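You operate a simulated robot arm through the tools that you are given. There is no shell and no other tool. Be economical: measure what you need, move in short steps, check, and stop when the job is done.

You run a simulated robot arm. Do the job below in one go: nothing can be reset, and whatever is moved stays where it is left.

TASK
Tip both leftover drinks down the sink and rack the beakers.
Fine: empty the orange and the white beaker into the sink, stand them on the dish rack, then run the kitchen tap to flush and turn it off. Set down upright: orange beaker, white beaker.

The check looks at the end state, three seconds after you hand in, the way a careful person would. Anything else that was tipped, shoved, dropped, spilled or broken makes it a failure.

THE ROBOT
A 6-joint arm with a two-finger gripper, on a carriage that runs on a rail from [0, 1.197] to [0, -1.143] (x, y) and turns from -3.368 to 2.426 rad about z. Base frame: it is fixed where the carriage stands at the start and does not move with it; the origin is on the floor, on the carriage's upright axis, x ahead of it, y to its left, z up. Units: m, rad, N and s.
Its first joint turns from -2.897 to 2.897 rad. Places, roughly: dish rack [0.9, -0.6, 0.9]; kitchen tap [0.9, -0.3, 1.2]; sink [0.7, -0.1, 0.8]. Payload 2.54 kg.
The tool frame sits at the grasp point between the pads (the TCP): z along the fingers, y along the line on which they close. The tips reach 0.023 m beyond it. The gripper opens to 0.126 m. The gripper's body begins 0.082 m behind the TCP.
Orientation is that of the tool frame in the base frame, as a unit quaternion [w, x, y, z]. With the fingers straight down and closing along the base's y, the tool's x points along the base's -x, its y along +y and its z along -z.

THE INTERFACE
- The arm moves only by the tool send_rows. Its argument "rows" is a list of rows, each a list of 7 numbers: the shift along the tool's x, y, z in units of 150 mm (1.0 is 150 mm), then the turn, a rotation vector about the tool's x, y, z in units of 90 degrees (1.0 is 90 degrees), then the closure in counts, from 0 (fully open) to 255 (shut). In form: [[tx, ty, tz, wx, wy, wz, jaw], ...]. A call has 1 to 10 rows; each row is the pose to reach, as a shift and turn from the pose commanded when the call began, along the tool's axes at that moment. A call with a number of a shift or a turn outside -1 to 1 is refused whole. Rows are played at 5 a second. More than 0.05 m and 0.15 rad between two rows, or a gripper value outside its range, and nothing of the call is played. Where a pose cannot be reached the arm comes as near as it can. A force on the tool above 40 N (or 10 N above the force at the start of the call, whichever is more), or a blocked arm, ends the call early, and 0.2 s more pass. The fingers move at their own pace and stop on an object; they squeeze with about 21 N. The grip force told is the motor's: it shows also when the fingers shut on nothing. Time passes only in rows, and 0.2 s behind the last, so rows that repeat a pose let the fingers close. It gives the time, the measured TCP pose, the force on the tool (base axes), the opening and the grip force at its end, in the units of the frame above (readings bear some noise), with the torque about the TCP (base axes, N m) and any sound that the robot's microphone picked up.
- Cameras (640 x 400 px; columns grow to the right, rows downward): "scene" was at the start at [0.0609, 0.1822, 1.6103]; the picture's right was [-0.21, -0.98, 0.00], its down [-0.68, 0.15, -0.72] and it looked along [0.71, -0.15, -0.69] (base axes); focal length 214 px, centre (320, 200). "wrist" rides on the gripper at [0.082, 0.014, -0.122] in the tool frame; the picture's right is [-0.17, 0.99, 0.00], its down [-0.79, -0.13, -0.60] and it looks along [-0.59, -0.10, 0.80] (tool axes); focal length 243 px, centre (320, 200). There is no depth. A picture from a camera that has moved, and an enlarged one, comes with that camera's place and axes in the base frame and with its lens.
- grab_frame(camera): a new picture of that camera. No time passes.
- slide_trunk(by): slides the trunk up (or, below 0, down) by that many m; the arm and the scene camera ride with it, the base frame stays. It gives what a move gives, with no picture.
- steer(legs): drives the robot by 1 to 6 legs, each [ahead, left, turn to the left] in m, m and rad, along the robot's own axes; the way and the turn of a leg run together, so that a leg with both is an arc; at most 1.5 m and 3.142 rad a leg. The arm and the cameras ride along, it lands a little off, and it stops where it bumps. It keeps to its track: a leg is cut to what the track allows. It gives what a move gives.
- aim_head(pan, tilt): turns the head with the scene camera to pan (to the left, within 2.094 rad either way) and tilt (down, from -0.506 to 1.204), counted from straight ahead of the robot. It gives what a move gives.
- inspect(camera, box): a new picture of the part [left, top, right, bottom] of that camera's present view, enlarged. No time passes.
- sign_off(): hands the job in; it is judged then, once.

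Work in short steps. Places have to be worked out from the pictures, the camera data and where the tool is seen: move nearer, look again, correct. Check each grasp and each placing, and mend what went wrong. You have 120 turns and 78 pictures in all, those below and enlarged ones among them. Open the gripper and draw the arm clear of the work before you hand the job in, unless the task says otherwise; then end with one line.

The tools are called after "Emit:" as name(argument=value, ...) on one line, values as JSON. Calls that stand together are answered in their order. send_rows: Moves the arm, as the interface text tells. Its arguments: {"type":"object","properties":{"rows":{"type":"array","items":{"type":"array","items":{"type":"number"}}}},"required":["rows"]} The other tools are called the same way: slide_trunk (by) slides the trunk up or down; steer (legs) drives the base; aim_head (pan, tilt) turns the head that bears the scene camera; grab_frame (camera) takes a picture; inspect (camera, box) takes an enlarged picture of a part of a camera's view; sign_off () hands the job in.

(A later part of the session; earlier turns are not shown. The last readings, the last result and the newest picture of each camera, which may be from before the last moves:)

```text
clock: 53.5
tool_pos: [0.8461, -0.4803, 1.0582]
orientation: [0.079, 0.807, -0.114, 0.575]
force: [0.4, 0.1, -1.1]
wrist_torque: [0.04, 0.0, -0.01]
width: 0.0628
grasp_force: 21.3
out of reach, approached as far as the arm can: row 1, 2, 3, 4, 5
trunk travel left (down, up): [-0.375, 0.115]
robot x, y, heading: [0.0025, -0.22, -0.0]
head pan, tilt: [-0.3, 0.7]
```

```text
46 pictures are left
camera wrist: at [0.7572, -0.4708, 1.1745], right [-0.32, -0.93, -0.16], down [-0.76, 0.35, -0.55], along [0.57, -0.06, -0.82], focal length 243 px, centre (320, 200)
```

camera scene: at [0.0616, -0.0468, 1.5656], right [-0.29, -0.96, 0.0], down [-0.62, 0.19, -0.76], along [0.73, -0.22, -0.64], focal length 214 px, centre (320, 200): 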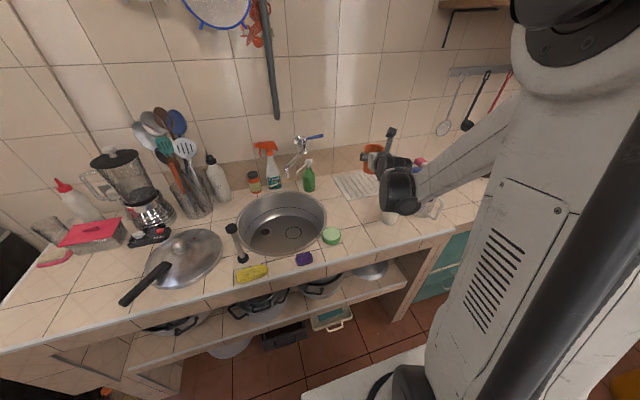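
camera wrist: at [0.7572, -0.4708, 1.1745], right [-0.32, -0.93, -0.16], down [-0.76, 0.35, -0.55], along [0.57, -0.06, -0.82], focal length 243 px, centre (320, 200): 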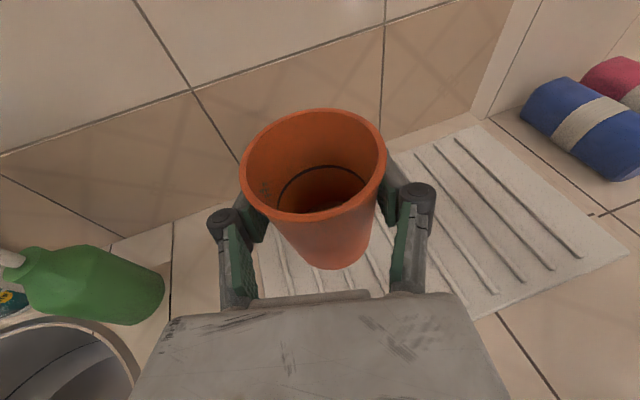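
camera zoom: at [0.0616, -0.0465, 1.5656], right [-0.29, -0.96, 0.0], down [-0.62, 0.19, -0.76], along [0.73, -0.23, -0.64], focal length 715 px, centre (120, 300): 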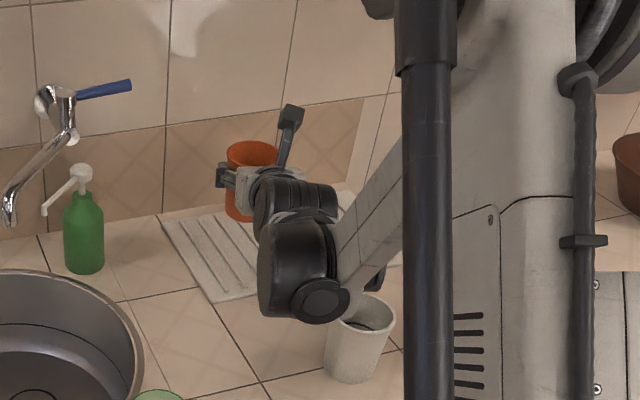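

The beaker is above the rack at [0.846, -0.48], but the wrist joint would come down close to the white beaker. I shift everything left by 0.035 m and lower part way.

Emit:
steer(legs=[[0, 0.035, 0]])

Emit:
send_rows(rows=[[-0.08, 0, 0.028, 0, 0, 0, 200], [-0.16, 0, 0.056, 0, 0, 0, 200], [-0.25, 0, 0.087, 0, 0, 0, 200]])

Emit:
inspect(camera="scene", box=[320, 120, 440, 220])

Emit:
grab_frame(camera="wrist")

```text
clock: 54.4
tool_pos: [0.8451, -0.4459, 1.059]
orientation: [0.079, 0.807, -0.113, 0.574]
force: [0.7, 0.8, -0.5]
wrist_torque: [-0.01, 0.0, -0.05]
width: 0.0624
grasp_force: 20.7
trunk travel left (down, up): [-0.375, 0.115]
robot x, y, heading: [-0.0018, -0.1881, 0.0]
head pan, tilt: [-0.3, 0.7]
```

```text
clock: 55.1
tool_pos: [0.8461, -0.4445, 1.0188]
orientation: [0.078, 0.807, -0.112, 0.575]
force: [0.4, -0.2, 0.0]
wrist_torque: [0.0, 0.02, 0.03]
width: 0.0624
grasp_force: 21.4
trunk travel left (down, up): [-0.375, 0.115]
robot x, y, heading: [-0.0049, -0.1859, 0.005]
head pan, tilt: [-0.3, 0.7]
```

```text
4.00 times, centred on (380, 170) of scene
camera zoom: at [0.0612, -0.0119, 1.5656], right [-0.29, -0.96, 0.0], down [-0.62, 0.19, -0.77], along [0.73, -0.22, -0.64], focal length 858 px, centre (80, 320)
```

zoom: 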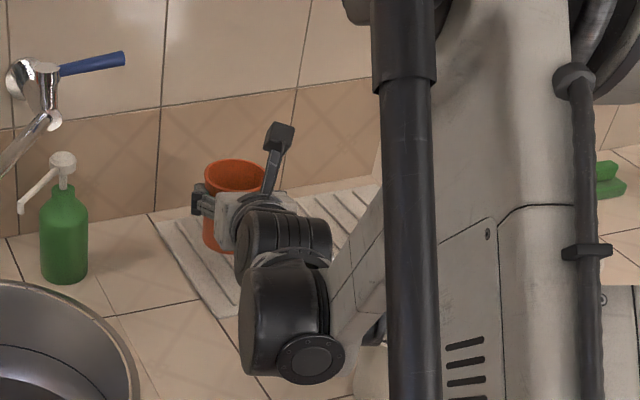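

```text
44 pictures are left
camera wrist: at [0.757, -0.4353, 1.1352], right [-0.32, -0.93, -0.16], down [-0.76, 0.35, -0.55], along [0.57, -0.06, -0.82], focal length 243 px, centre (320, 200)
```

wrist: 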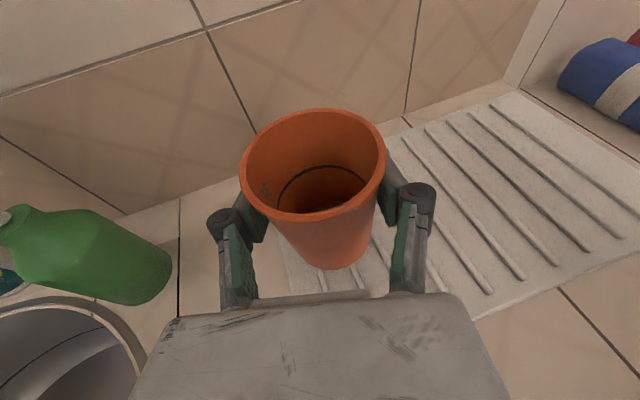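

The joint appears clear of the white beaker by about 3 cm. I lower in small steps until contact.

Emit:
send_rows(rows=[[-0.03, 0, 0.01, 0, 0, 0, 200], [-0.06, 0, 0.021, 0, 0, 0, 200], [-0.09, 0, 0.031, 0, 0, 0, 200], [-0.12, 0, 0.042, 0, 0, 0, 200], [-0.145, 0, 0.05, 0, 0, 0, 200], [-0.145, 0, 0.05, 0, 0, 0, 200]])

```text
clock: 56.5
tool_pos: [0.8452, -0.445, 0.9954]
orientation: [0.078, 0.807, -0.112, 0.575]
force: [0.6, -0.3, 0.1]
wrist_torque: [-0.01, 0.01, 0.0]
width: 0.0625
grasp_force: 21.0
trunk travel left (down, up): [-0.375, 0.115]
robot x, y, heading: [-0.0005, -0.1845, -0.002]
head pan, tilt: [-0.3, 0.7]
```

Emit:
send_rows(rows=[[-0.012, 0, 0.004, 0, 0, 0, 200], [-0.025, 0, 0.009, 0, 0, 0, 200], [-0.038, 0, 0.013, 0, 0, 0, 200], [-0.05, 0, 0.017, 0, 0, 0, 200]])

Emit:
inspect(camera="wrist", box=[200, 100, 440, 300])

```text
clock: 57.5
tool_pos: [0.8457, -0.4444, 0.9871]
orientation: [0.078, 0.806, -0.112, 0.575]
force: [-0.8, 0.3, -0.7]
wrist_torque: [-0.01, 0.01, 0.0]
width: 0.0625
grasp_force: 20.6
trunk travel left (down, up): [-0.375, 0.115]
robot x, y, heading: [0.0012, -0.1869, 0.004]
head pan, tilt: [-0.3, 0.7]
```

```text
2.00 times, centred on (320, 200) of wrist
camera zoom: at [0.7567, -0.4355, 1.1043], right [-0.32, -0.93, -0.16], down [-0.76, 0.35, -0.55], along [0.57, -0.06, -0.82], focal length 485 px, centre (320, 200)
```

zoom: 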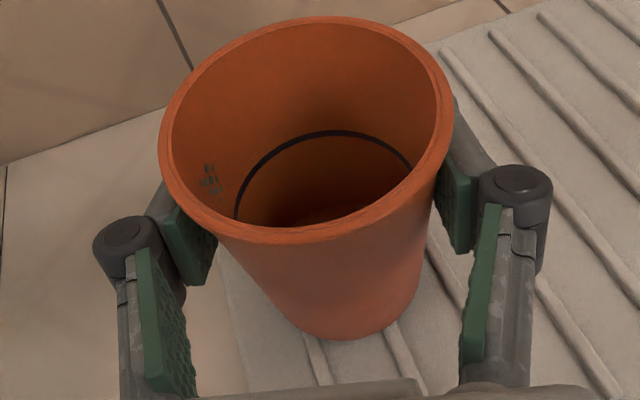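

No contact yet, and the base is over the rack. I continue down a few more millimetres.

Emit:
send_rows(rows=[[-0.012, 0, 0.004, 0, 0, 0, 200], [-0.025, 0, 0.009, 0, 0, 0, 200], [-0.038, 0, 0.013, 0, 0, 0, 200], [-0.038, 0, 0.013, 0, 0, 0, 200]])

```text
clock: 58.5
tool_pos: [0.8452, -0.445, 0.9817]
orientation: [0.078, 0.806, -0.112, 0.576]
force: [3.8, -0.7, 15.9]
wrist_torque: [-0.1, -0.3, 0.03]
width: 0.0625
grasp_force: 21.3
trunk travel left (down, up): [-0.375, 0.115]
robot x, y, heading: [0.0006, -0.1889, 0.002]
head pan, tilt: [-0.3, 0.7]
```

Contact with the rack (16 N). I ease off slightly and open the jaws.

Emit:
send_rows(rows=[[0.012, 0, -0.004, 0, 0, 0, 200], [0.015, 0, -0.005, 0, 0, 0, 115], [0.015, 0, -0.005, 0, 0, 0, 95], [0.015, 0, -0.005, 0, 0, 0, 60], [0.015, 0, -0.005, 0, 0, 0, 53], [0.015, 0, -0.005, 0, 0, 0, 53]])

Emit:
grab_frame(camera="wrist")

```text
clock: 60.0
tool_pos: [0.8467, -0.4452, 0.9838]
orientation: [0.078, 0.807, -0.113, 0.574]
force: [0.7, 0.4, -0.2]
wrist_torque: [0.02, -0.04, 0.0]
width: 0.0999
grasp_force: 0.0
trunk travel left (down, up): [-0.375, 0.115]
robot x, y, heading: [-0.0005, -0.1868, 0.003]
head pan, tilt: [-0.3, 0.7]
```

```text
42 pictures are left
camera wrist: at [0.7568, -0.4355, 1.1005], right [-0.32, -0.93, -0.16], down [-0.76, 0.35, -0.55], along [0.57, -0.06, -0.82], focal length 243 px, centre (320, 200)
```

wrist: 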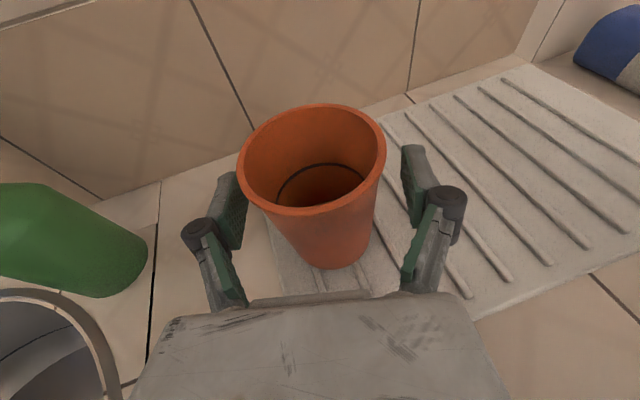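

The orange beaker stands on the rack. I retreat along the tool axis, then up.

Emit:
send_rows(rows=[[0, 0, -0.1, 0, 0, 0, 53], [0, 0, -0.25, 0, 0, 0, 53], [0, 0, -0.4, 0, 0, 0, 53], [0, 0, -0.55, 0, 0, 0, 53], [0, 0, -0.7, 0, 0, 0, 53], [0.2, 0, -0.8, 0, 0, 0, 53], [0.4, 0, -0.9, 0, 0, 0, 53], [0.6, 0, -1.0, 0, 0, 0, 53]])

Emit:
grab_frame(camera="wrist")

Emit:
grab_frame(camera="scene")

```text
clock: 61.8
tool_pos: [0.7363, -0.4129, 1.1192]
orientation: [0.078, 0.807, -0.113, 0.575]
force: [-0.4, 0.4, -0.6]
wrist_torque: [-0.03, -0.01, 0.01]
width: 0.1
grasp_force: 0.1
trunk travel left (down, up): [-0.375, 0.115]
robot x, y, heading: [-0.0024, -0.1864, 0.007]
head pan, tilt: [-0.3, 0.7]
```

```text
41 pictures are left
camera wrist: at [0.6473, -0.4032, 1.2353], right [-0.32, -0.93, -0.16], down [-0.76, 0.35, -0.55], along [0.57, -0.06, -0.82], focal length 243 px, centre (320, 200)
```

wrist: 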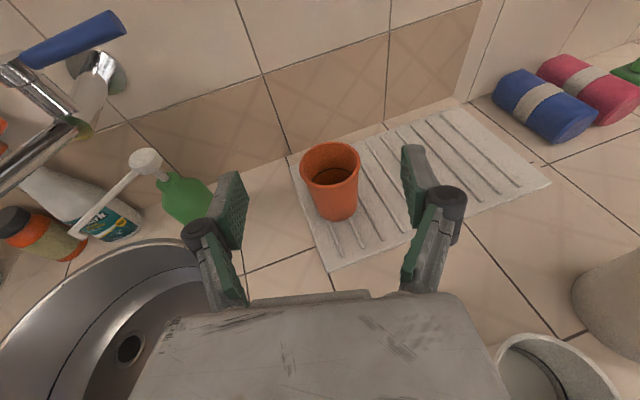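

```text
40 pictures are left
camera scene: at [0.0613, -0.0118, 1.5656], right [-0.29, -0.96, 0.0], down [-0.62, 0.19, -0.77], along [0.73, -0.22, -0.64], focal length 214 px, centre (320, 200)
```

scene: 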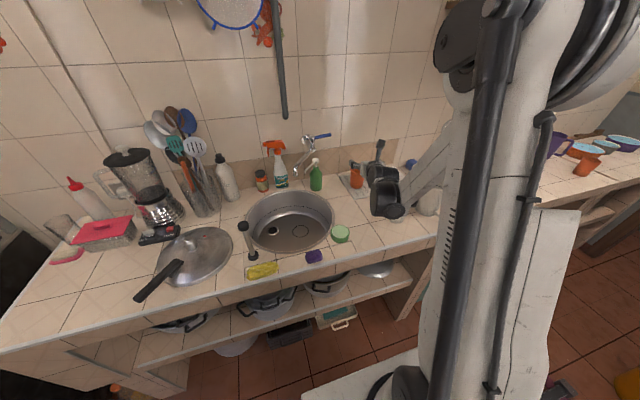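

The orange beaker is standing properly on the rack. Now I move back in front of the white beaker, at the current height first.

Emit:
send_rows(rows=[[-0.048, 0.092, -0.139, 0, 0, 0, 53], [-0.095, 0.184, -0.278, 0, 0, 0, 53], [-0.143, 0.277, -0.418, 0, 0, 0, 53], [-0.19, 0.369, -0.557, 0, 0, 0, 53], [-0.238, 0.461, -0.696, 0, 0, 0, 53]])

Emit:
send_rows(rows=[[-0.048, 0.092, -0.139, 0, 0, 0, 53], [-0.095, 0.184, -0.278, 0, 0, 0, 53], [-0.143, 0.277, -0.418, 0, 0, 0, 53], [-0.19, 0.369, -0.557, 0, 0, 0, 53], [-0.238, 0.461, -0.696, 0, 0, 0, 53]])

Emit:
grab_frame(camera="wrist")

```text
clock: 63.0
tool_pos: [0.6118, -0.4529, 1.1185]
orientation: [0.078, 0.807, -0.112, 0.575]
force: [0.1, 0.3, 0.2]
wrist_torque: [0.03, 0.01, -0.03]
width: 0.0998
grasp_force: 0.0
trunk travel left (down, up): [-0.375, 0.115]
robot x, y, heading: [0.0003, -0.1872, 0.003]
head pan, tilt: [-0.3, 0.7]
```

```text
clock: 64.2
tool_pos: [0.4882, -0.4882, 1.1188]
orientation: [0.077, 0.807, -0.112, 0.574]
force: [0.2, -0.4, -0.6]
wrist_torque: [0.01, 0.01, 0.01]
width: 0.0996
grasp_force: 0.1
trunk travel left (down, up): [-0.375, 0.115]
robot x, y, heading: [-0.0008, -0.1897, 0.0]
head pan, tilt: [-0.3, 0.7]
```

```text
39 pictures are left
camera wrist: at [0.3997, -0.4794, 1.2355], right [-0.32, -0.93, -0.16], down [-0.76, 0.35, -0.55], along [0.57, -0.06, -0.82], focal length 243 px, centre (320, 200)
```

wrist: 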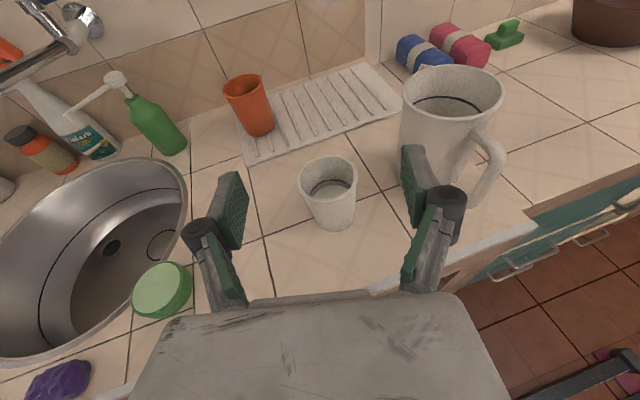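

The white beaker is confirmed at [0.588, -0.516], with the jug well clear to the right. I lower to z ≈ 0.985.

Emit:
send_rows(rows=[[-0.17, 0, 0.059, 0, 0, 0, 53], [-0.34, 0, 0.117, 0, 0, 0, 53], [-0.51, 0, 0.176, 0, 0, 0, 53], [-0.68, 0, 0.235, 0, 0, 0, 53], [-0.845, 0, 0.293, 0, 0, 0, 53]])

Emit:
grab_frame(camera="wrist")

```text
clock: 65.3
tool_pos: [0.5115, -0.5114, 1.0845]
orientation: [0.078, 0.808, -0.113, 0.574]
force: [0.3, -0.1, 0.4]
wrist_torque: [-0.01, 0.01, 0.02]
width: 0.0997
grasp_force: 0.0
out of reach, approached as far as the arm can: row 1, 2, 3, 4, 5
trunk travel left (down, up): [-0.375, 0.115]
robot x, y, heading: [-0.0029, -0.1869, 0.006]
head pan, tilt: [-0.3, 0.7]
```

```text
38 pictures are left
camera wrist: at [0.4228, -0.5016, 1.2009], right [-0.32, -0.93, -0.16], down [-0.76, 0.35, -0.55], along [0.57, -0.06, -0.82], focal length 243 px, centre (320, 200)
```

wrist: 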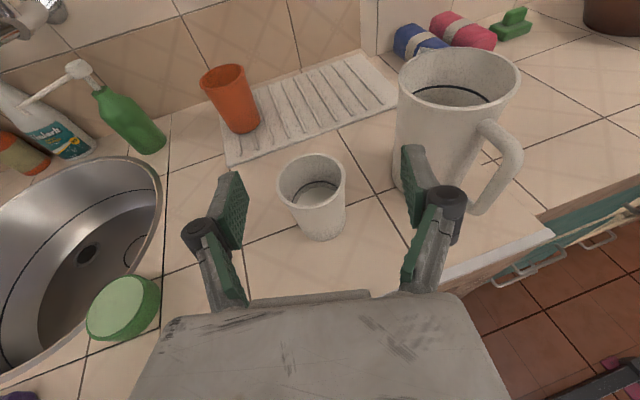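

The arm can't fold that low with the trunk this high, so I nudge 1.6 cm left to align with the beaker and lower the trunk by 0.105 m instead.

Emit:
send_rows(rows=[[-0.01, -0.103, -0.027, 0, 0, 0, 53], [-0.01, -0.103, -0.027, 0, 0, 0, 53]])

Emit:
slide_trunk(by=-0.1)

Emit:
grab_frame(camera="wrist")

```text
clock: 66.0
tool_pos: [0.5125, -0.4962, 1.0875]
orientation: [0.078, 0.808, -0.113, 0.573]
force: [0.3, 0.5, -0.5]
wrist_torque: [-0.01, -0.04, 0.0]
width: 0.0998
grasp_force: 0.1
out of reach, approached as far as the arm can: row 1, 2
trunk travel left (down, up): [-0.375, 0.115]
robot x, y, heading: [0.0009, -0.1861, 0.007]
head pan, tilt: [-0.3, 0.7]
```

```text
clock: 67.3
tool_pos: [0.5118, -0.4967, 0.989]
orientation: [0.078, 0.808, -0.112, 0.574]
force: [-0.4, -0.1, -0.5]
wrist_torque: [-0.03, 0.02, 0.03]
width: 0.0998
grasp_force: 0.0
trunk travel left (down, up): [-0.275, 0.215]
robot x, y, heading: [-0.0011, -0.1893, 0.005]
head pan, tilt: [-0.3, 0.7]
```

```text
37 pictures are left
camera wrist: at [0.4239, -0.487, 1.1048], right [-0.32, -0.93, -0.16], down [-0.76, 0.35, -0.55], along [0.57, -0.05, -0.82], focal length 243 px, centre (320, 200)
```

wrist: 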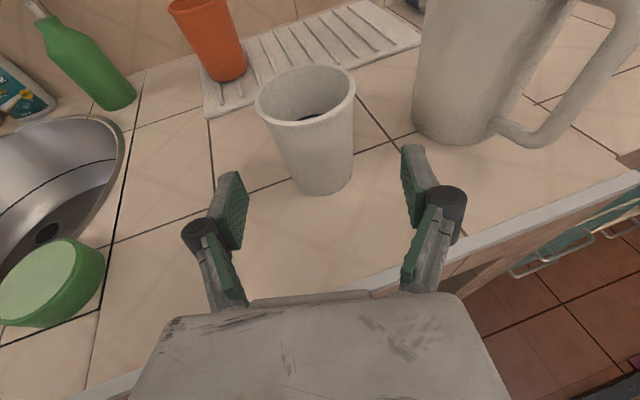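

It's aligned. I move forward 7.6 cm around the white beaker.

Emit:
send_rows(rows=[[0.016, -0.004, 0.105, 0, 0, 0, 53], [0.033, -0.008, 0.21, 0, 0, 0, 53], [0.05, -0.012, 0.315, 0, 0, 0, 53], [0.066, -0.016, 0.42, 0, 0, 0, 53], [0.082, -0.019, 0.523, 0, 0, 0, 53], [0.082, -0.019, 0.523, 0, 0, 0, 53]])

Emit:
grab_frame(camera="wrist")

```text
clock: 68.7
tool_pos: [0.5892, -0.5151, 0.9728]
orientation: [0.078, 0.808, -0.113, 0.573]
force: [-0.2, -1.1, -0.2]
wrist_torque: [0.0, -0.01, 0.0]
width: 0.0998
grasp_force: 0.0
trunk travel left (down, up): [-0.275, 0.215]
robot x, y, heading: [-0.0002, -0.1844, 0.001]
head pan, tilt: [-0.3, 0.7]
```

```text
36 pictures are left
camera wrist: at [0.5005, -0.5056, 1.0898], right [-0.32, -0.93, -0.16], down [-0.76, 0.35, -0.55], along [0.57, -0.05, -0.82], focal length 243 px, centre (320, 200)
```

wrist: 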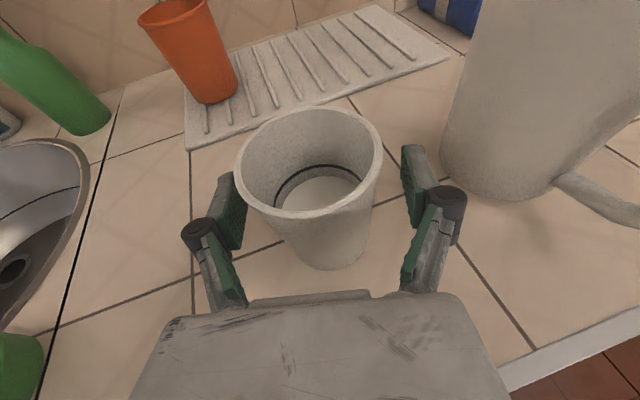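

Well centred. I close on the white beaker and lift it 0.1 m.

Emit:
send_rows(rows=[[0, 0, 0, 0, 0, 0, 90], [0, 0, 0, 0, 0, 0, 130], [0, 0, 0, 0, 0, 0, 170], [0, 0, 0, 0, 0, 0, 200], [0, 0, 0, 0, 0, 0, 200], [0, 0, 0, 0, 0, 0, 200]])

Emit:
send_rows(rows=[[0.03, 0, -0.01, 0, 0, 0, 200], [0.1, 0, -0.035, 0, 0, 0, 200], [0.2, 0, -0.07, 0, 0, 0, 200], [0.3, 0, -0.105, 0, 0, 0, 200], [0.4, 0, -0.14, 0, 0, 0, 200], [0.5, 0, -0.175, 0, 0, 0, 200], [0.58, 0, -0.203, 0, 0, 0, 200], [0.627, 0, -0.22, 0, 0, 0, 200]])

Emit:
grab_frame(camera="wrist")

```text
clock: 70.1
tool_pos: [0.5886, -0.5155, 0.9723]
orientation: [0.077, 0.808, -0.112, 0.574]
force: [0.0, 0.2, 0.4]
wrist_torque: [0.0, -0.04, -0.01]
width: 0.0698
grasp_force: 20.8
trunk travel left (down, up): [-0.275, 0.215]
robot x, y, heading: [-0.0027, -0.1877, 0.002]
head pan, tilt: [-0.3, 0.7]
```

```text
clock: 71.9
tool_pos: [0.5874, -0.5146, 1.0731]
orientation: [0.077, 0.808, -0.113, 0.573]
force: [-0.9, -0.4, -2.3]
wrist_torque: [-0.03, -0.01, -0.02]
width: 0.0687
grasp_force: 18.5
trunk travel left (down, up): [-0.275, 0.215]
robot x, y, heading: [0.0014, -0.1858, 0.001]
head pan, tilt: [-0.3, 0.7]
```

```text
35 pictures are left
camera wrist: at [0.4993, -0.5059, 1.1903], right [-0.32, -0.93, -0.16], down [-0.76, 0.35, -0.55], along [0.57, -0.05, -0.82], focal length 243 px, centre (320, 200)
```

wrist: 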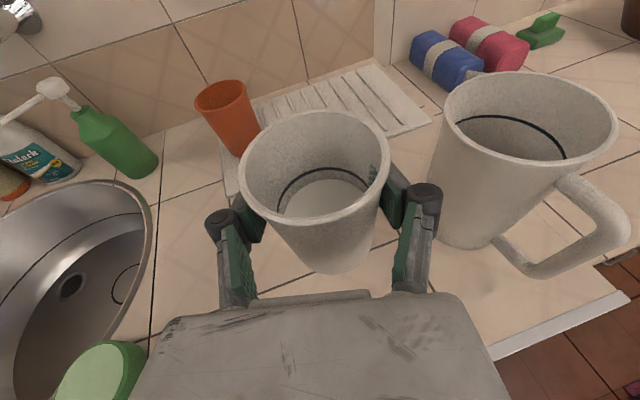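

The white beaker is lifted and level. The grip reading fell slightly, so I command a fuller closure and recheck.

Emit:
send_rows(rows=[[0, 0, 0, 0, 0, 0, 230], [0, 0, 0, 0, 0, 0, 230]])

```text
clock: 72.5
tool_pos: [0.5872, -0.5149, 1.0731]
orientation: [0.077, 0.808, -0.112, 0.573]
force: [0.7, -0.5, -1.7]
wrist_torque: [0.0, -0.04, 0.01]
width: 0.067
grasp_force: 20.3
trunk travel left (down, up): [-0.275, 0.215]
robot x, y, heading: [0.0013, -0.1886, 0.0]
head pan, tilt: [-0.3, 0.7]
```

The width keeps shrinking, so I look closely to see whether it's slipping or flexing.

Emit:
send_rows(rows=[[0, 0, 0, 0, 0, 0, 230]])

Emit:
inspect(camera="wrist", box=[200, 90, 440, 290])

```text
clock: 72.9
tool_pos: [0.5886, -0.5161, 1.0734]
orientation: [0.078, 0.807, -0.113, 0.574]
force: [0.2, 0.0, -1.5]
wrist_torque: [0.02, 0.0, 0.02]
width: 0.0668
grasp_force: 20.2
trunk travel left (down, up): [-0.275, 0.215]
robot x, y, heading: [0.0019, -0.1841, 0.001]
head pan, tilt: [-0.3, 0.7]
```

```text
2.00 times, centred on (320, 190) of wrist
camera zoom: at [0.4993, -0.5059, 1.1903], right [-0.32, -0.93, -0.16], down [-0.76, 0.35, -0.55], along [0.57, -0.05, -0.82], focal length 485 px, centre (320, 220)
```

zoom: 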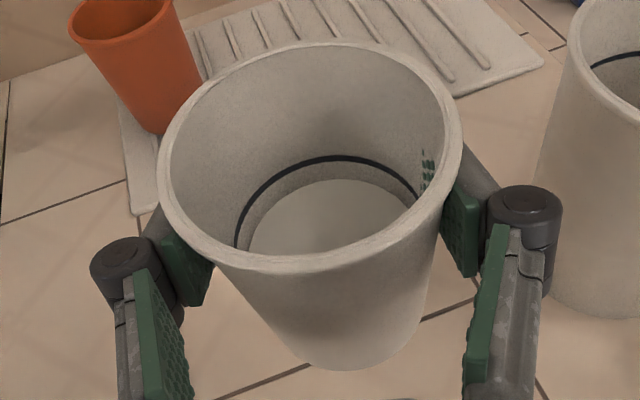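

That's just pad contact settling (the orange showed the same), now stable. I drive left with the beaker to y ≈ -0.14.

Emit:
steer(legs=[[0, 0.37, 0]])

Emit:
send_rows(rows=[[-0.02, -0.03, 0.11, 0, 0, 0, 230], [-0.04, -0.06, 0.22, 0, 0, 0, 230], [-0.06, -0.09, 0.33, 0, 0, 0, 230], [-0.07, -0.11, 0.44, 0, 0, 0, 230], [-0.07, -0.11, 0.44, 0, 0, 0, 230]])

Emit:
grab_frame(camera="wrist")

Emit:
grab_frame(camera="scene")

```text
clock: 75.2
tool_pos: [0.5875, -0.1516, 1.0745]
orientation: [0.078, 0.808, -0.113, 0.573]
force: [0.1, -0.5, -1.2]
wrist_torque: [-0.02, -0.03, -0.02]
width: 0.0668
grasp_force: 21.2
trunk travel left (down, up): [-0.275, 0.215]
robot x, y, heading: [-0.0019, 0.1752, 0.004]
head pan, tilt: [-0.3, 0.7]
```

```text
clock: 76.4
tool_pos: [0.6486, -0.1515, 1.0416]
orientation: [0.078, 0.807, -0.113, 0.574]
force: [-0.4, -0.4, -1.0]
wrist_torque: [0.0, -0.03, -0.04]
width: 0.0664
grasp_force: 20.4
trunk travel left (down, up): [-0.275, 0.215]
robot x, y, heading: [-0.0013, 0.1788, 0.004]
head pan, tilt: [-0.3, 0.7]
```

```text
33 pictures are left
camera wrist: at [0.56, -0.1418, 1.1581], right [-0.32, -0.93, -0.16], down [-0.76, 0.35, -0.55], along [0.57, -0.05, -0.82], focal length 243 px, centre (320, 200)
```

wrist: 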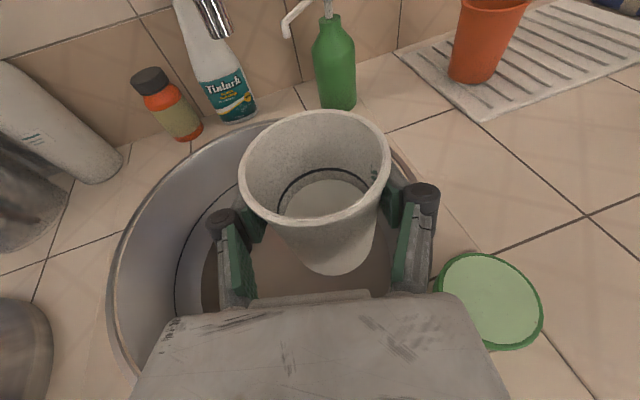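

```text
32 pictures are left
camera scene: at [0.0618, 0.3517, 1.4656], right [-0.29, -0.96, 0.0], down [-0.62, 0.19, -0.76], along [0.73, -0.23, -0.64], focal length 214 px, centre (320, 200)
```

scene: 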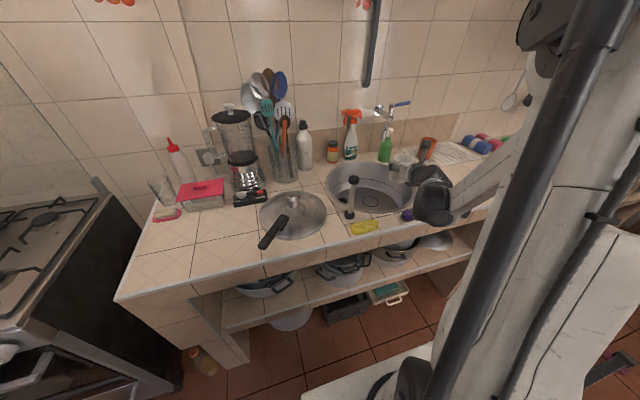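

It's over the bowl with the spout clear. I roll it mouth-left to pour.

Emit:
send_rows(rows=[[0, 0, 0, 0, 0, -0.05, 230], [0, 0, 0, 0, 0, -0.13, 230], [0, 0, 0, 0, 0, -0.21, 230], [0, 0, 0, 0, 0, -0.29, 230], [0, 0, 0, 0, 0, -0.37, 230], [0, 0, 0, 0, 0, -0.45, 230], [0, 0, 0, 0, 0, -0.53, 230], [0, 0, 0, 0, 0, -0.61, 230], [0, 0, 0, 0, 0, -0.69, 230], [0, 0, 0, 0, 0, -0.77, 230]])

Emit:
grab_frame(camera="wrist")

Emit:
send_rows(rows=[[0, 0, 0, 0, 0, 0, 230], [0, 0, 0, 0, 0, -0.04, 230], [0, 0, 0, 0, 0, -0.08, 230], [0, 0, 0, 0, 0, -0.13, 230], [0, 0, 0, 0, 0, -0.18, 230], [0, 0, 0, 0, 0, -0.25, 230], [0, 0, 0, 0, 0, -0.32, 230], [0, 0, 0, 0, 0, -0.4, 230], [0, 0, 0, 0, 0, -0.48, 230], [0, 0, 0, 0, 0, -0.56, 230]])

Emit:
send_rows(rows=[[0, 0, 0, 0, 0, -0.08, 230], [0, 0, 0, 0, 0, -0.16, 230], [0, 0, 0, 0, 0, -0.24, 230], [0, 0, 0, 0, 0, -0.32, 230], [0, 0, 0, 0, 0, -0.32, 230], [0, 0, 0, 0, 0, -0.32, 230], [0, 0, 0, 0, 0, -0.32, 230], [0, 0, 0, 0, 0, -0.32, 230], [0, 0, 0, 0, 0, -0.32, 230]])

Emit:
grab_frame(camera="wrist")

Emit:
inspect(camera="scene", box=[300, 90, 480, 250])

```text
clock: 78.6
tool_pos: [0.6485, -0.1524, 1.0422]
orientation: [0.39, 0.729, 0.367, 0.427]
force: [-0.3, 0.5, -0.6]
wrist_torque: [0.05, -0.02, -0.01]
width: 0.066
grasp_force: 20.9
trunk travel left (down, up): [-0.275, 0.215]
robot x, y, heading: [0.0003, 0.1793, 0.0]
head pan, tilt: [-0.3, 0.7]
```

```text
31 pictures are left
camera wrist: at [0.57, -0.0561, 1.1209], right [0.14, -0.56, 0.81], down [-0.86, -0.48, -0.18], along [0.49, -0.67, -0.55], focal length 243 px, centre (320, 200)
```

wrist: 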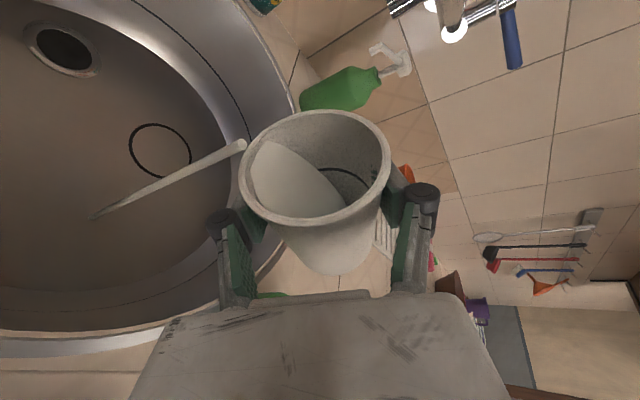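

```text
clock: 80.8
tool_pos: [0.6481, -0.1534, 1.0422]
orientation: [0.535, 0.502, 0.642, 0.22]
force: [-0.4, -0.4, -0.6]
wrist_torque: [-0.01, -0.02, 0.0]
width: 0.0652
grasp_force: 20.7
trunk travel left (down, up): [-0.275, 0.215]
robot x, y, heading: [-0.0015, 0.1777, 0.0]
head pan, tilt: [-0.3, 0.7]
```

```text
clock: 82.8
tool_pos: [0.6483, -0.1516, 1.0423]
orientation: [0.573, 0.328, 0.747, 0.08]
force: [0.7, 0.2, -0.8]
wrist_torque: [0.0, 0.02, 0.0]
width: 0.0651
grasp_force: 21.7
trunk travel left (down, up): [-0.275, 0.215]
robot x, y, heading: [-0.002, 0.1746, 0.003]
head pan, tilt: [-0.3, 0.7]
```

```text
30 pictures are left
camera wrist: at [0.533, -0.063, 1.0222], right [0.41, 0.66, 0.62], down [-0.49, -0.41, 0.77], along [0.76, -0.62, 0.16], focal length 243 px, centre (320, 200)
```

wrist: 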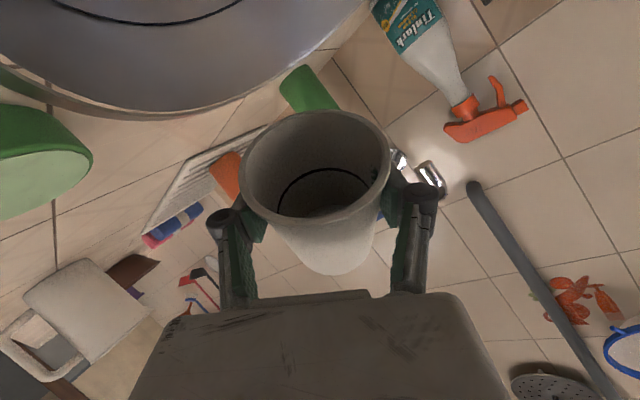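

```text
2.50 times, centred on (390, 170) of scene
camera zoom: at [0.0614, 0.3518, 1.4656], right [-0.29, -0.96, 0.0], down [-0.62, 0.19, -0.76], along [0.73, -0.23, -0.64], focal length 536 px, centre (145, 275)
```

zoom: 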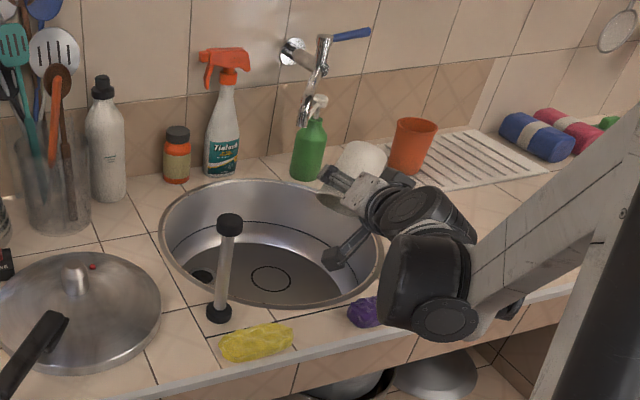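

It's empty and only the bowl received it. I roll back upright and rise.

Emit:
send_rows(rows=[[0, 0, 0, 0, 0, 0.083, 230], [0, 0, 0, 0, 0, 0.166, 230], [0, 0, 0, 0, 0, 0.249, 230], [0, 0, 0, 0, 0, 0.332, 230], [0, 0, 0, 0, 0, 0.415, 230], [0, 0, 0, 0, 0, 0.498, 230], [0, 0, 0, 0, 0, 0.581, 230], [0, 0, 0, 0, 0, 0.664, 230], [0, 0, 0, 0, 0, 0.747, 230], [0, 0, 0, 0, 0, 0.83, 230]])

Emit:
send_rows(rows=[[0, 0, 0, 0, 0, 0.083, 230], [0, 0, 0, 0, 0, 0.166, 230], [0, 0, 0, 0, 0, 0.249, 230], [0, 0, 0, 0, 0, 0.332, 230], [0, 0, 0, 0, 0, 0.415, 230], [0, 0, 0, 0, 0, 0.498, 230], [0, 0, 0, 0, 0, 0.581, 230], [0, 0, 0, 0, 0, 0.664, 230], [0, 0, 0, 0, 0, 0.747, 230], [0, 0, 0, 0, 0, 0.82, 230]])

Emit:
send_rows(rows=[[0.1, 0, -0.05, 0, 0, 0, 230], [0.2, 0, -0.12, 0, 0, 0, 230], [0.313, 0, -0.2, 0, 0, 0, 230]])

```text
clock: 85.0
tool_pos: [0.649, -0.1515, 1.042]
orientation: [0.405, 0.714, 0.395, 0.413]
force: [0.2, 1.0, -0.4]
wrist_torque: [-0.01, 0.0, -0.02]
width: 0.0643
grasp_force: 21.2
trunk travel left (down, up): [-0.275, 0.215]
robot x, y, heading: [0.0002, 0.1768, 0.003]
head pan, tilt: [-0.3, 0.7]
```

```text
clock: 87.2
tool_pos: [0.6488, -0.1527, 1.0416]
orientation: [0.076, 0.808, -0.113, 0.573]
force: [-0.1, 0.1, -0.5]
wrist_torque: [0.02, 0.02, -0.01]
width: 0.0641
grasp_force: 21.3
trunk travel left (down, up): [-0.275, 0.215]
robot x, y, heading: [-0.0011, 0.1739, 0.0]
head pan, tilt: [-0.3, 0.7]
```

```text
clock: 88.0
tool_pos: [0.637, -0.1499, 1.0952]
orientation: [0.077, 0.808, -0.112, 0.573]
force: [-1.0, 0.7, -1.1]
wrist_torque: [0.02, 0.0, -0.01]
width: 0.0638
grasp_force: 20.6
trunk travel left (down, up): [-0.275, 0.215]
robot x, y, heading: [0.0019, 0.1782, 0.001]
head pan, tilt: [-0.3, 0.7]
```

The beaker is upright. I raise the trunk 0.1 m and drive right 0.38 m.

Emit:
slide_trunk(by=0.1)

Emit:
steer(legs=[[0, -0.38, 0]])

Emit:
grab_frame(camera="wrist")

```text
clock: 89.3
tool_pos: [0.636, -0.15, 1.1962]
orientation: [0.079, 0.808, -0.114, 0.573]
force: [-0.2, -0.1, -0.5]
wrist_torque: [0.05, -0.01, -0.05]
width: 0.0637
grasp_force: 21.1
trunk travel left (down, up): [-0.375, 0.115]
robot x, y, heading: [-0.0002, 0.1765, -0.003]
head pan, tilt: [-0.3, 0.7]
```

```text
clock: 91.7
tool_pos: [0.636, -0.5282, 1.1959]
orientation: [0.079, 0.807, -0.114, 0.573]
force: [-0.2, -0.2, -1.1]
wrist_torque: [0.0, -0.01, -0.03]
width: 0.0632
grasp_force: 21.6
trunk travel left (down, up): [-0.375, 0.115]
robot x, y, heading: [-0.0025, -0.1958, -0.001]
head pan, tilt: [-0.3, 0.7]
```

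```text
28 pictures are left
camera wrist: at [0.5471, -0.5174, 1.3127], right [-0.32, -0.93, -0.16], down [-0.76, 0.36, -0.55], along [0.57, -0.06, -0.82], focal length 243 px, centre (320, 200)
```

wrist: 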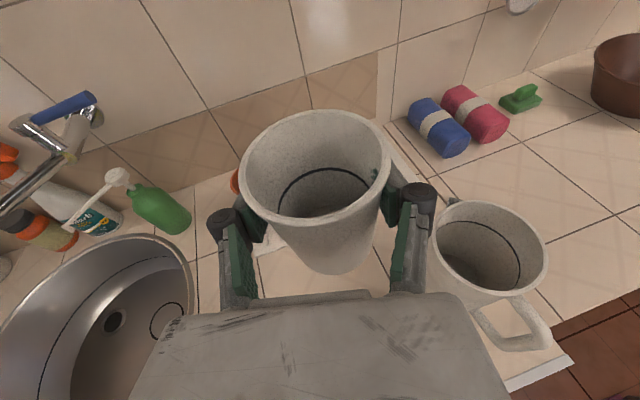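

I move forward and down to above the rack's right half, in two halves.

Emit:
send_rows(rows=[[-0.03, -0.002, 0.167, 0, 0, 0, 230], [-0.06, -0.004, 0.334, 0, 0, 0, 230], [-0.09, -0.006, 0.5, 0, 0, 0, 230], [-0.12, -0.008, 0.668, 0, 0, 0, 230], [-0.156, -0.011, 0.835, 0, 0, 0, 230]])

Emit:
send_rows(rows=[[-0.03, -0.002, 0.167, 0, 0, 0, 230], [-0.06, -0.004, 0.334, 0, 0, 0, 230], [-0.09, -0.006, 0.5, 0, 0, 0, 230], [-0.12, -0.008, 0.668, 0, 0, 0, 230], [-0.156, -0.011, 0.835, 0, 0, 0, 230]])

Emit:
grab_frame(camera="wrist")

Emit:
grab_frame(camera="scene")

```text
clock: 92.9
tool_pos: [0.7421, -0.5558, 1.1325]
orientation: [0.08, 0.808, -0.115, 0.573]
force: [-0.1, 0.1, -0.4]
wrist_torque: [0.03, 0.03, 0.0]
width: 0.0629
grasp_force: 20.7
trunk travel left (down, up): [-0.375, 0.115]
robot x, y, heading: [0.0002, -0.1996, 0.005]
head pan, tilt: [-0.3, 0.7]
```

```text
clock: 94.1
tool_pos: [0.8491, -0.5827, 1.0695]
orientation: [0.079, 0.808, -0.114, 0.573]
force: [0.6, 0.1, 0.0]
wrist_torque: [0.0, 0.02, 0.02]
width: 0.0628
grasp_force: 21.3
trunk travel left (down, up): [-0.375, 0.115]
robot x, y, heading: [0.0003, -0.1947, -0.004]
head pan, tilt: [-0.3, 0.7]
```

```text
27 pictures are left
camera wrist: at [0.7605, -0.5736, 1.1869], right [-0.32, -0.93, -0.16], down [-0.76, 0.36, -0.55], along [0.57, -0.06, -0.82], focal length 243 px, centre (320, 200)
```

wrist: 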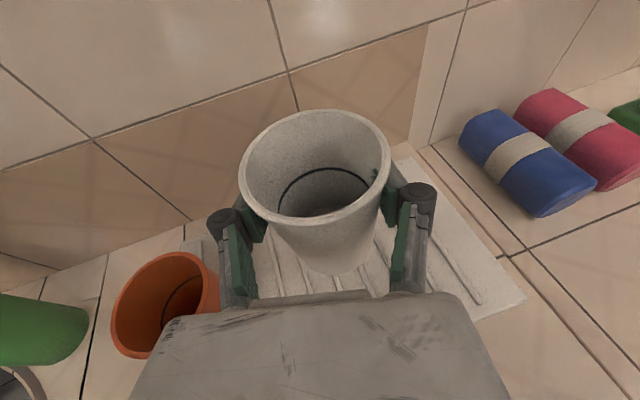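

```text
26 pictures are left
camera scene: at [0.0621, -0.0246, 1.5656], right [-0.3, -0.95, 0.0], down [-0.62, 0.19, -0.76], along [0.73, -0.23, -0.64], focal length 214 px, centre (320, 200)
```

scene: 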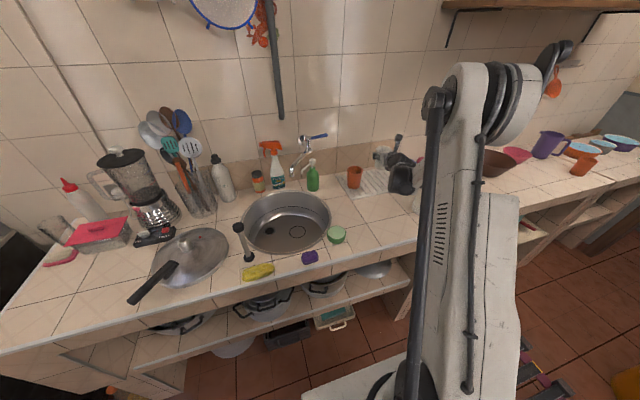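

The beaker is above the rack. I check the wrist-joint clearance against the jug.

Emit:
inspect(camera="scene", box=[330, 120, 450, 220])

```text
4.00 times, centred on (390, 170) of scene
camera zoom: at [0.0621, -0.0246, 1.5656], right [-0.3, -0.95, 0.0], down [-0.62, 0.19, -0.76], along [0.73, -0.23, -0.64], focal length 858 px, centre (40, 320)
```

zoom: 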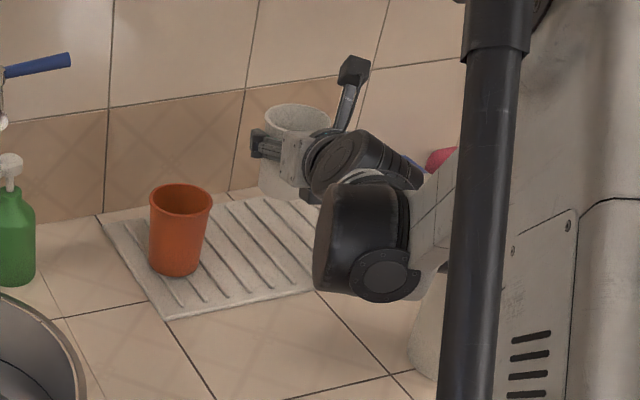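

The wrist joint works out at about [0.58, -0.53], clear of the jug by roughly 5 cm. I lower 8 cm with a slight shift left.

Emit:
send_rows(rows=[[-0.1, -0.03, 0.035, 0, 0, 0, 230], [-0.2, -0.06, 0.07, 0, 0, 0, 230], [-0.3, -0.07, 0.105, 0, 0, 0, 230], [-0.4, -0.07, 0.14, 0, 0, 0, 230], [-0.46, -0.07, 0.16, 0, 0, 0, 230], [-0.5, -0.07, 0.174, 0, 0, 0, 230]])

Emit:
inspect(camera="scene", box=[330, 120, 450, 220])

Emit:
inspect(camera="wrist", box=[100, 90, 440, 310])

```text
clock: 95.5
tool_pos: [0.8513, -0.5725, 0.9897]
orientation: [0.079, 0.808, -0.114, 0.573]
force: [0.5, 0.2, -0.7]
wrist_torque: [-0.02, 0.0, 0.04]
width: 0.0627
grasp_force: 21.3
trunk travel left (down, up): [-0.375, 0.115]
robot x, y, heading: [0.0031, -0.1974, -0.004]
head pan, tilt: [-0.3, 0.7]
```

```text
4.00 times, centred on (390, 170) of scene
camera zoom: at [0.062, -0.0245, 1.5656], right [-0.3, -0.95, 0.0], down [-0.61, 0.19, -0.76], along [0.73, -0.23, -0.64], focal length 858 px, centre (40, 320)
```

zoom: 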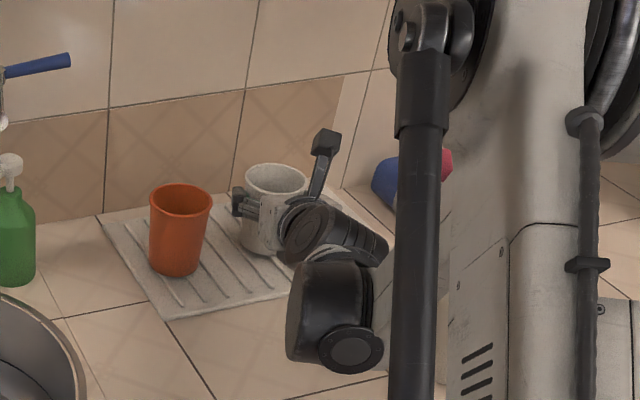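

```text
1.82 times, centred on (270, 200) of wrist
camera zoom: at [0.7636, -0.5632, 1.1065], right [-0.32, -0.93, -0.16], down [-0.76, 0.36, -0.55], along [0.57, -0.06, -0.82], focal length 441 px, centre (411, 200)
```

zoom: 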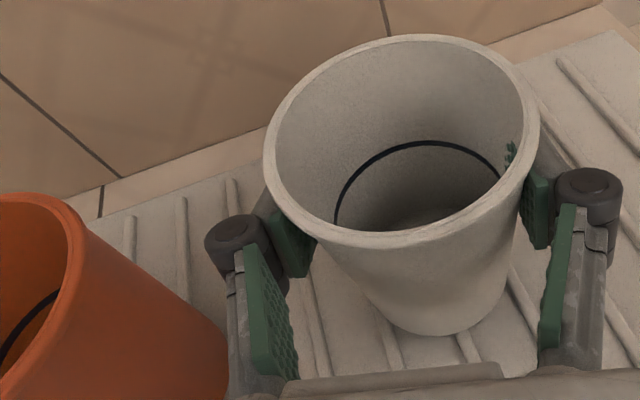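

No contact yet and it looks clear of the orange beaker. I lower in 2 mm steps until touch.

Emit:
send_rows(rows=[[-0.012, 0, 0.004, 0, 0, 0, 230], [-0.025, 0, 0.009, 0, 0, 0, 230], [-0.038, 0, 0.013, 0, 0, 0, 230], [-0.05, 0, 0.017, 0, 0, 0, 230], [-0.05, 0, 0.017, 0, 0, 0, 230]])

```text
clock: 96.7
tool_pos: [0.8521, -0.5742, 0.9839]
orientation: [0.078, 0.807, -0.113, 0.574]
force: [2.4, -1.3, 16.3]
wrist_torque: [-0.02, -0.15, 0.07]
width: 0.0622
grasp_force: 21.5
trunk travel left (down, up): [-0.375, 0.115]
robot x, y, heading: [0.0037, -0.2011, -0.005]
head pan, tilt: [-0.3, 0.7]
```

Contact at 16 N. I ease off slightly and open moderately.

Emit:
send_rows(rows=[[0.012, 0, -0.004, 0, 0, 0, 230], [0.015, 0, -0.005, 0, 0, 0, 120], [0.015, 0, -0.005, 0, 0, 0, 100], [0.015, 0, -0.005, 0, 0, 0, 85], [0.015, 0, -0.005, 0, 0, 0, 78], [0.015, 0, -0.005, 0, 0, 0, 78]])

Emit:
grab_frame(camera="wrist")

```text
clock: 98.1
tool_pos: [0.8505, -0.5742, 0.9849]
orientation: [0.079, 0.808, -0.114, 0.573]
force: [-0.1, -0.9, -0.3]
wrist_torque: [0.0, 0.03, 0.02]
width: 0.0875
grasp_force: 0.0
trunk travel left (down, up): [-0.375, 0.115]
robot x, y, heading: [0.0018, -0.2021, -0.002]
head pan, tilt: [-0.3, 0.7]
```

```text
22 pictures are left
camera wrist: at [0.7632, -0.5639, 1.1011], right [-0.32, -0.93, -0.16], down [-0.76, 0.36, -0.55], along [0.57, -0.06, -0.82], focal length 243 px, centre (320, 200)
```

wrist: 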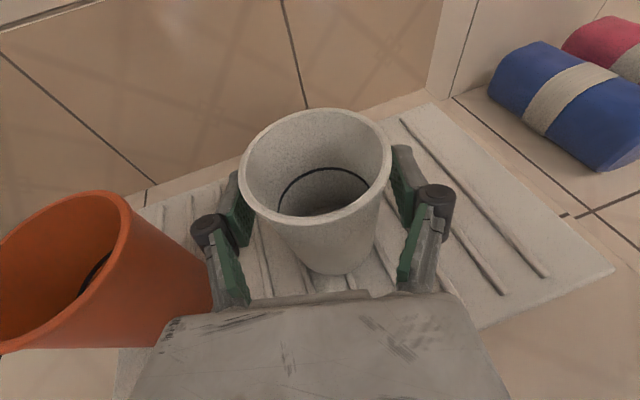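

Released and standing. I retreat along the tool axis, then up.

Emit:
send_rows(rows=[[0, 0, -0.1, 0, 0, 0, 78], [0, 0, -0.25, 0, 0, 0, 78], [0, 0, -0.4, 0, 0, 0, 78], [0, 0, -0.55, 0, 0, 0, 78], [0, 0, -0.7, 0, 0, 0, 78], [0.2, 0, -0.8, 0, 0, 0, 78], [0.4, 0, -0.9, 0, 0, 0, 78], [0.6, 0, -1.0, 0, 0, 0, 78]])

Emit:
grab_frame(camera="wrist")

Emit:
inspect(camera="scene", box=[280, 115, 400, 205])

```text
clock: 99.9
tool_pos: [0.7427, -0.5425, 1.1188]
orientation: [0.079, 0.807, -0.114, 0.574]
force: [-0.6, -0.2, 1.1]
wrist_torque: [-0.03, 0.01, -0.01]
width: 0.0876
grasp_force: 0.1
trunk travel left (down, up): [-0.375, 0.115]
robot x, y, heading: [-0.0017, -0.2002, -0.001]
head pan, tilt: [-0.3, 0.7]
```

```text
21 pictures are left
camera wrist: at [0.6547, -0.5327, 1.2358], right [-0.32, -0.93, -0.16], down [-0.76, 0.36, -0.55], along [0.57, -0.06, -0.82], focal length 243 px, centre (320, 200)
```

wrist: 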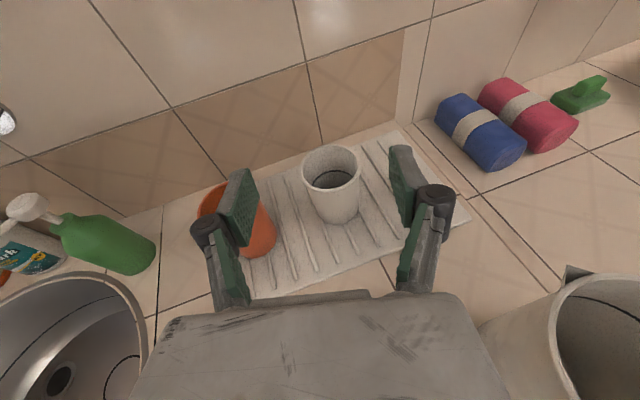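

```text
4.44 times, centred on (340, 160) of scene
camera zoom: at [0.0621, -0.0244, 1.5656], right [-0.3, -0.95, 0.0], down [-0.61, 0.19, -0.77], along [0.73, -0.23, -0.64], focal length 953 px, centre (231, 378)
```

zoom: 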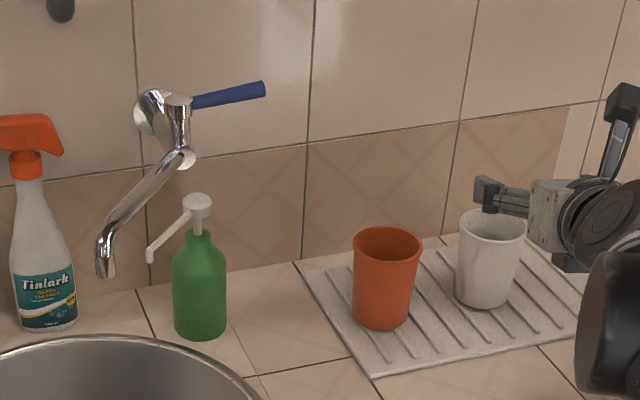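

Both beakers stand on the rack. The tap's blue lever spans about [0.908, -0.246, 1.184] to tip [0.909, -0.321, 1.183]. I back off, raise the trunk, and drive left for a close look at it.

Emit:
send_rows(rows=[[0, 0, -0.2, 0, 0, 0, 150], [0, 0, -0.4, 0, 0, 0, 255], [0, 0, -0.5, 0, 0, 0, 255]])

Emit:
slide_trunk(by=0.09)

Emit:
steer(legs=[[0, 0.2, 0]])

Emit:
grab_frame(camera="wrist")

Emit:
grab_frame(camera="scene")

```text
clock: 100.7
tool_pos: [0.6749, -0.5249, 1.1449]
orientation: [0.079, 0.808, -0.114, 0.573]
force: [0.9, 0.0, 0.2]
wrist_torque: [-0.01, 0.03, 0.01]
width: 0.0
grasp_force: 20.7
trunk travel left (down, up): [-0.375, 0.115]
robot x, y, heading: [0.0004, -0.1979, 0.002]
head pan, tilt: [-0.3, 0.7]
```

```text
clock: 102.0
tool_pos: [0.6752, -0.5231, 1.2341]
orientation: [0.079, 0.808, -0.114, 0.573]
force: [0.6, 0.3, -0.5]
wrist_torque: [0.01, -0.01, -0.02]
width: 0.0002
grasp_force: 20.9
trunk travel left (down, up): [-0.465, 0.025]
robot x, y, heading: [-0.004, -0.1988, -0.001]
head pan, tilt: [-0.3, 0.7]
```

```text
clock: 103.6
tool_pos: [0.676, -0.323, 1.2341]
orientation: [0.078, 0.808, -0.113, 0.573]
force: [0.4, 0.3, 0.3]
wrist_torque: [0.03, 0.0, 0.01]
width: 0.0003
grasp_force: 20.9
trunk travel left (down, up): [-0.465, 0.025]
robot x, y, heading: [0.0001, -0.0015, 0.005]
head pan, tilt: [-0.3, 0.7]
```

```text
19 pictures are left
camera wrist: at [0.5873, -0.3134, 1.3511], right [-0.32, -0.93, -0.16], down [-0.76, 0.35, -0.55], along [0.57, -0.06, -0.82], focal length 243 px, centre (320, 200)
```

wrist: 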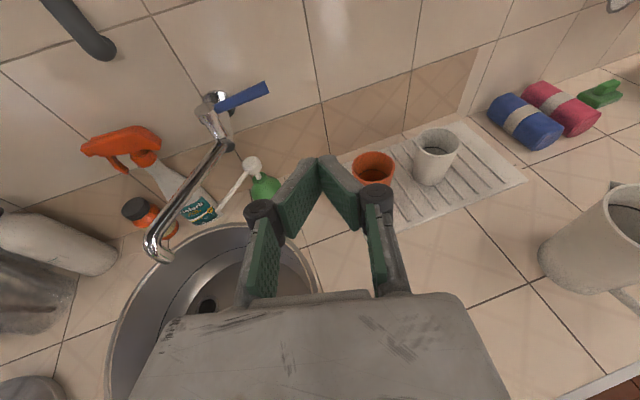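

```text
18 pictures are left
camera scene: at [0.0615, 0.176, 1.6555], right [-0.29, -0.96, 0.0], down [-0.62, 0.19, -0.77], along [0.73, -0.23, -0.64], focal length 214 px, centre (320, 200)
```

scene: 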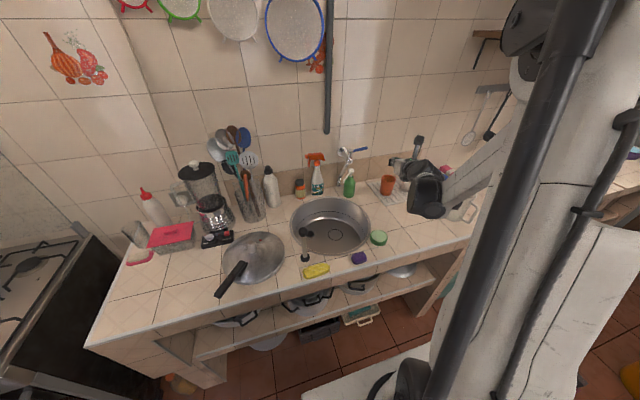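

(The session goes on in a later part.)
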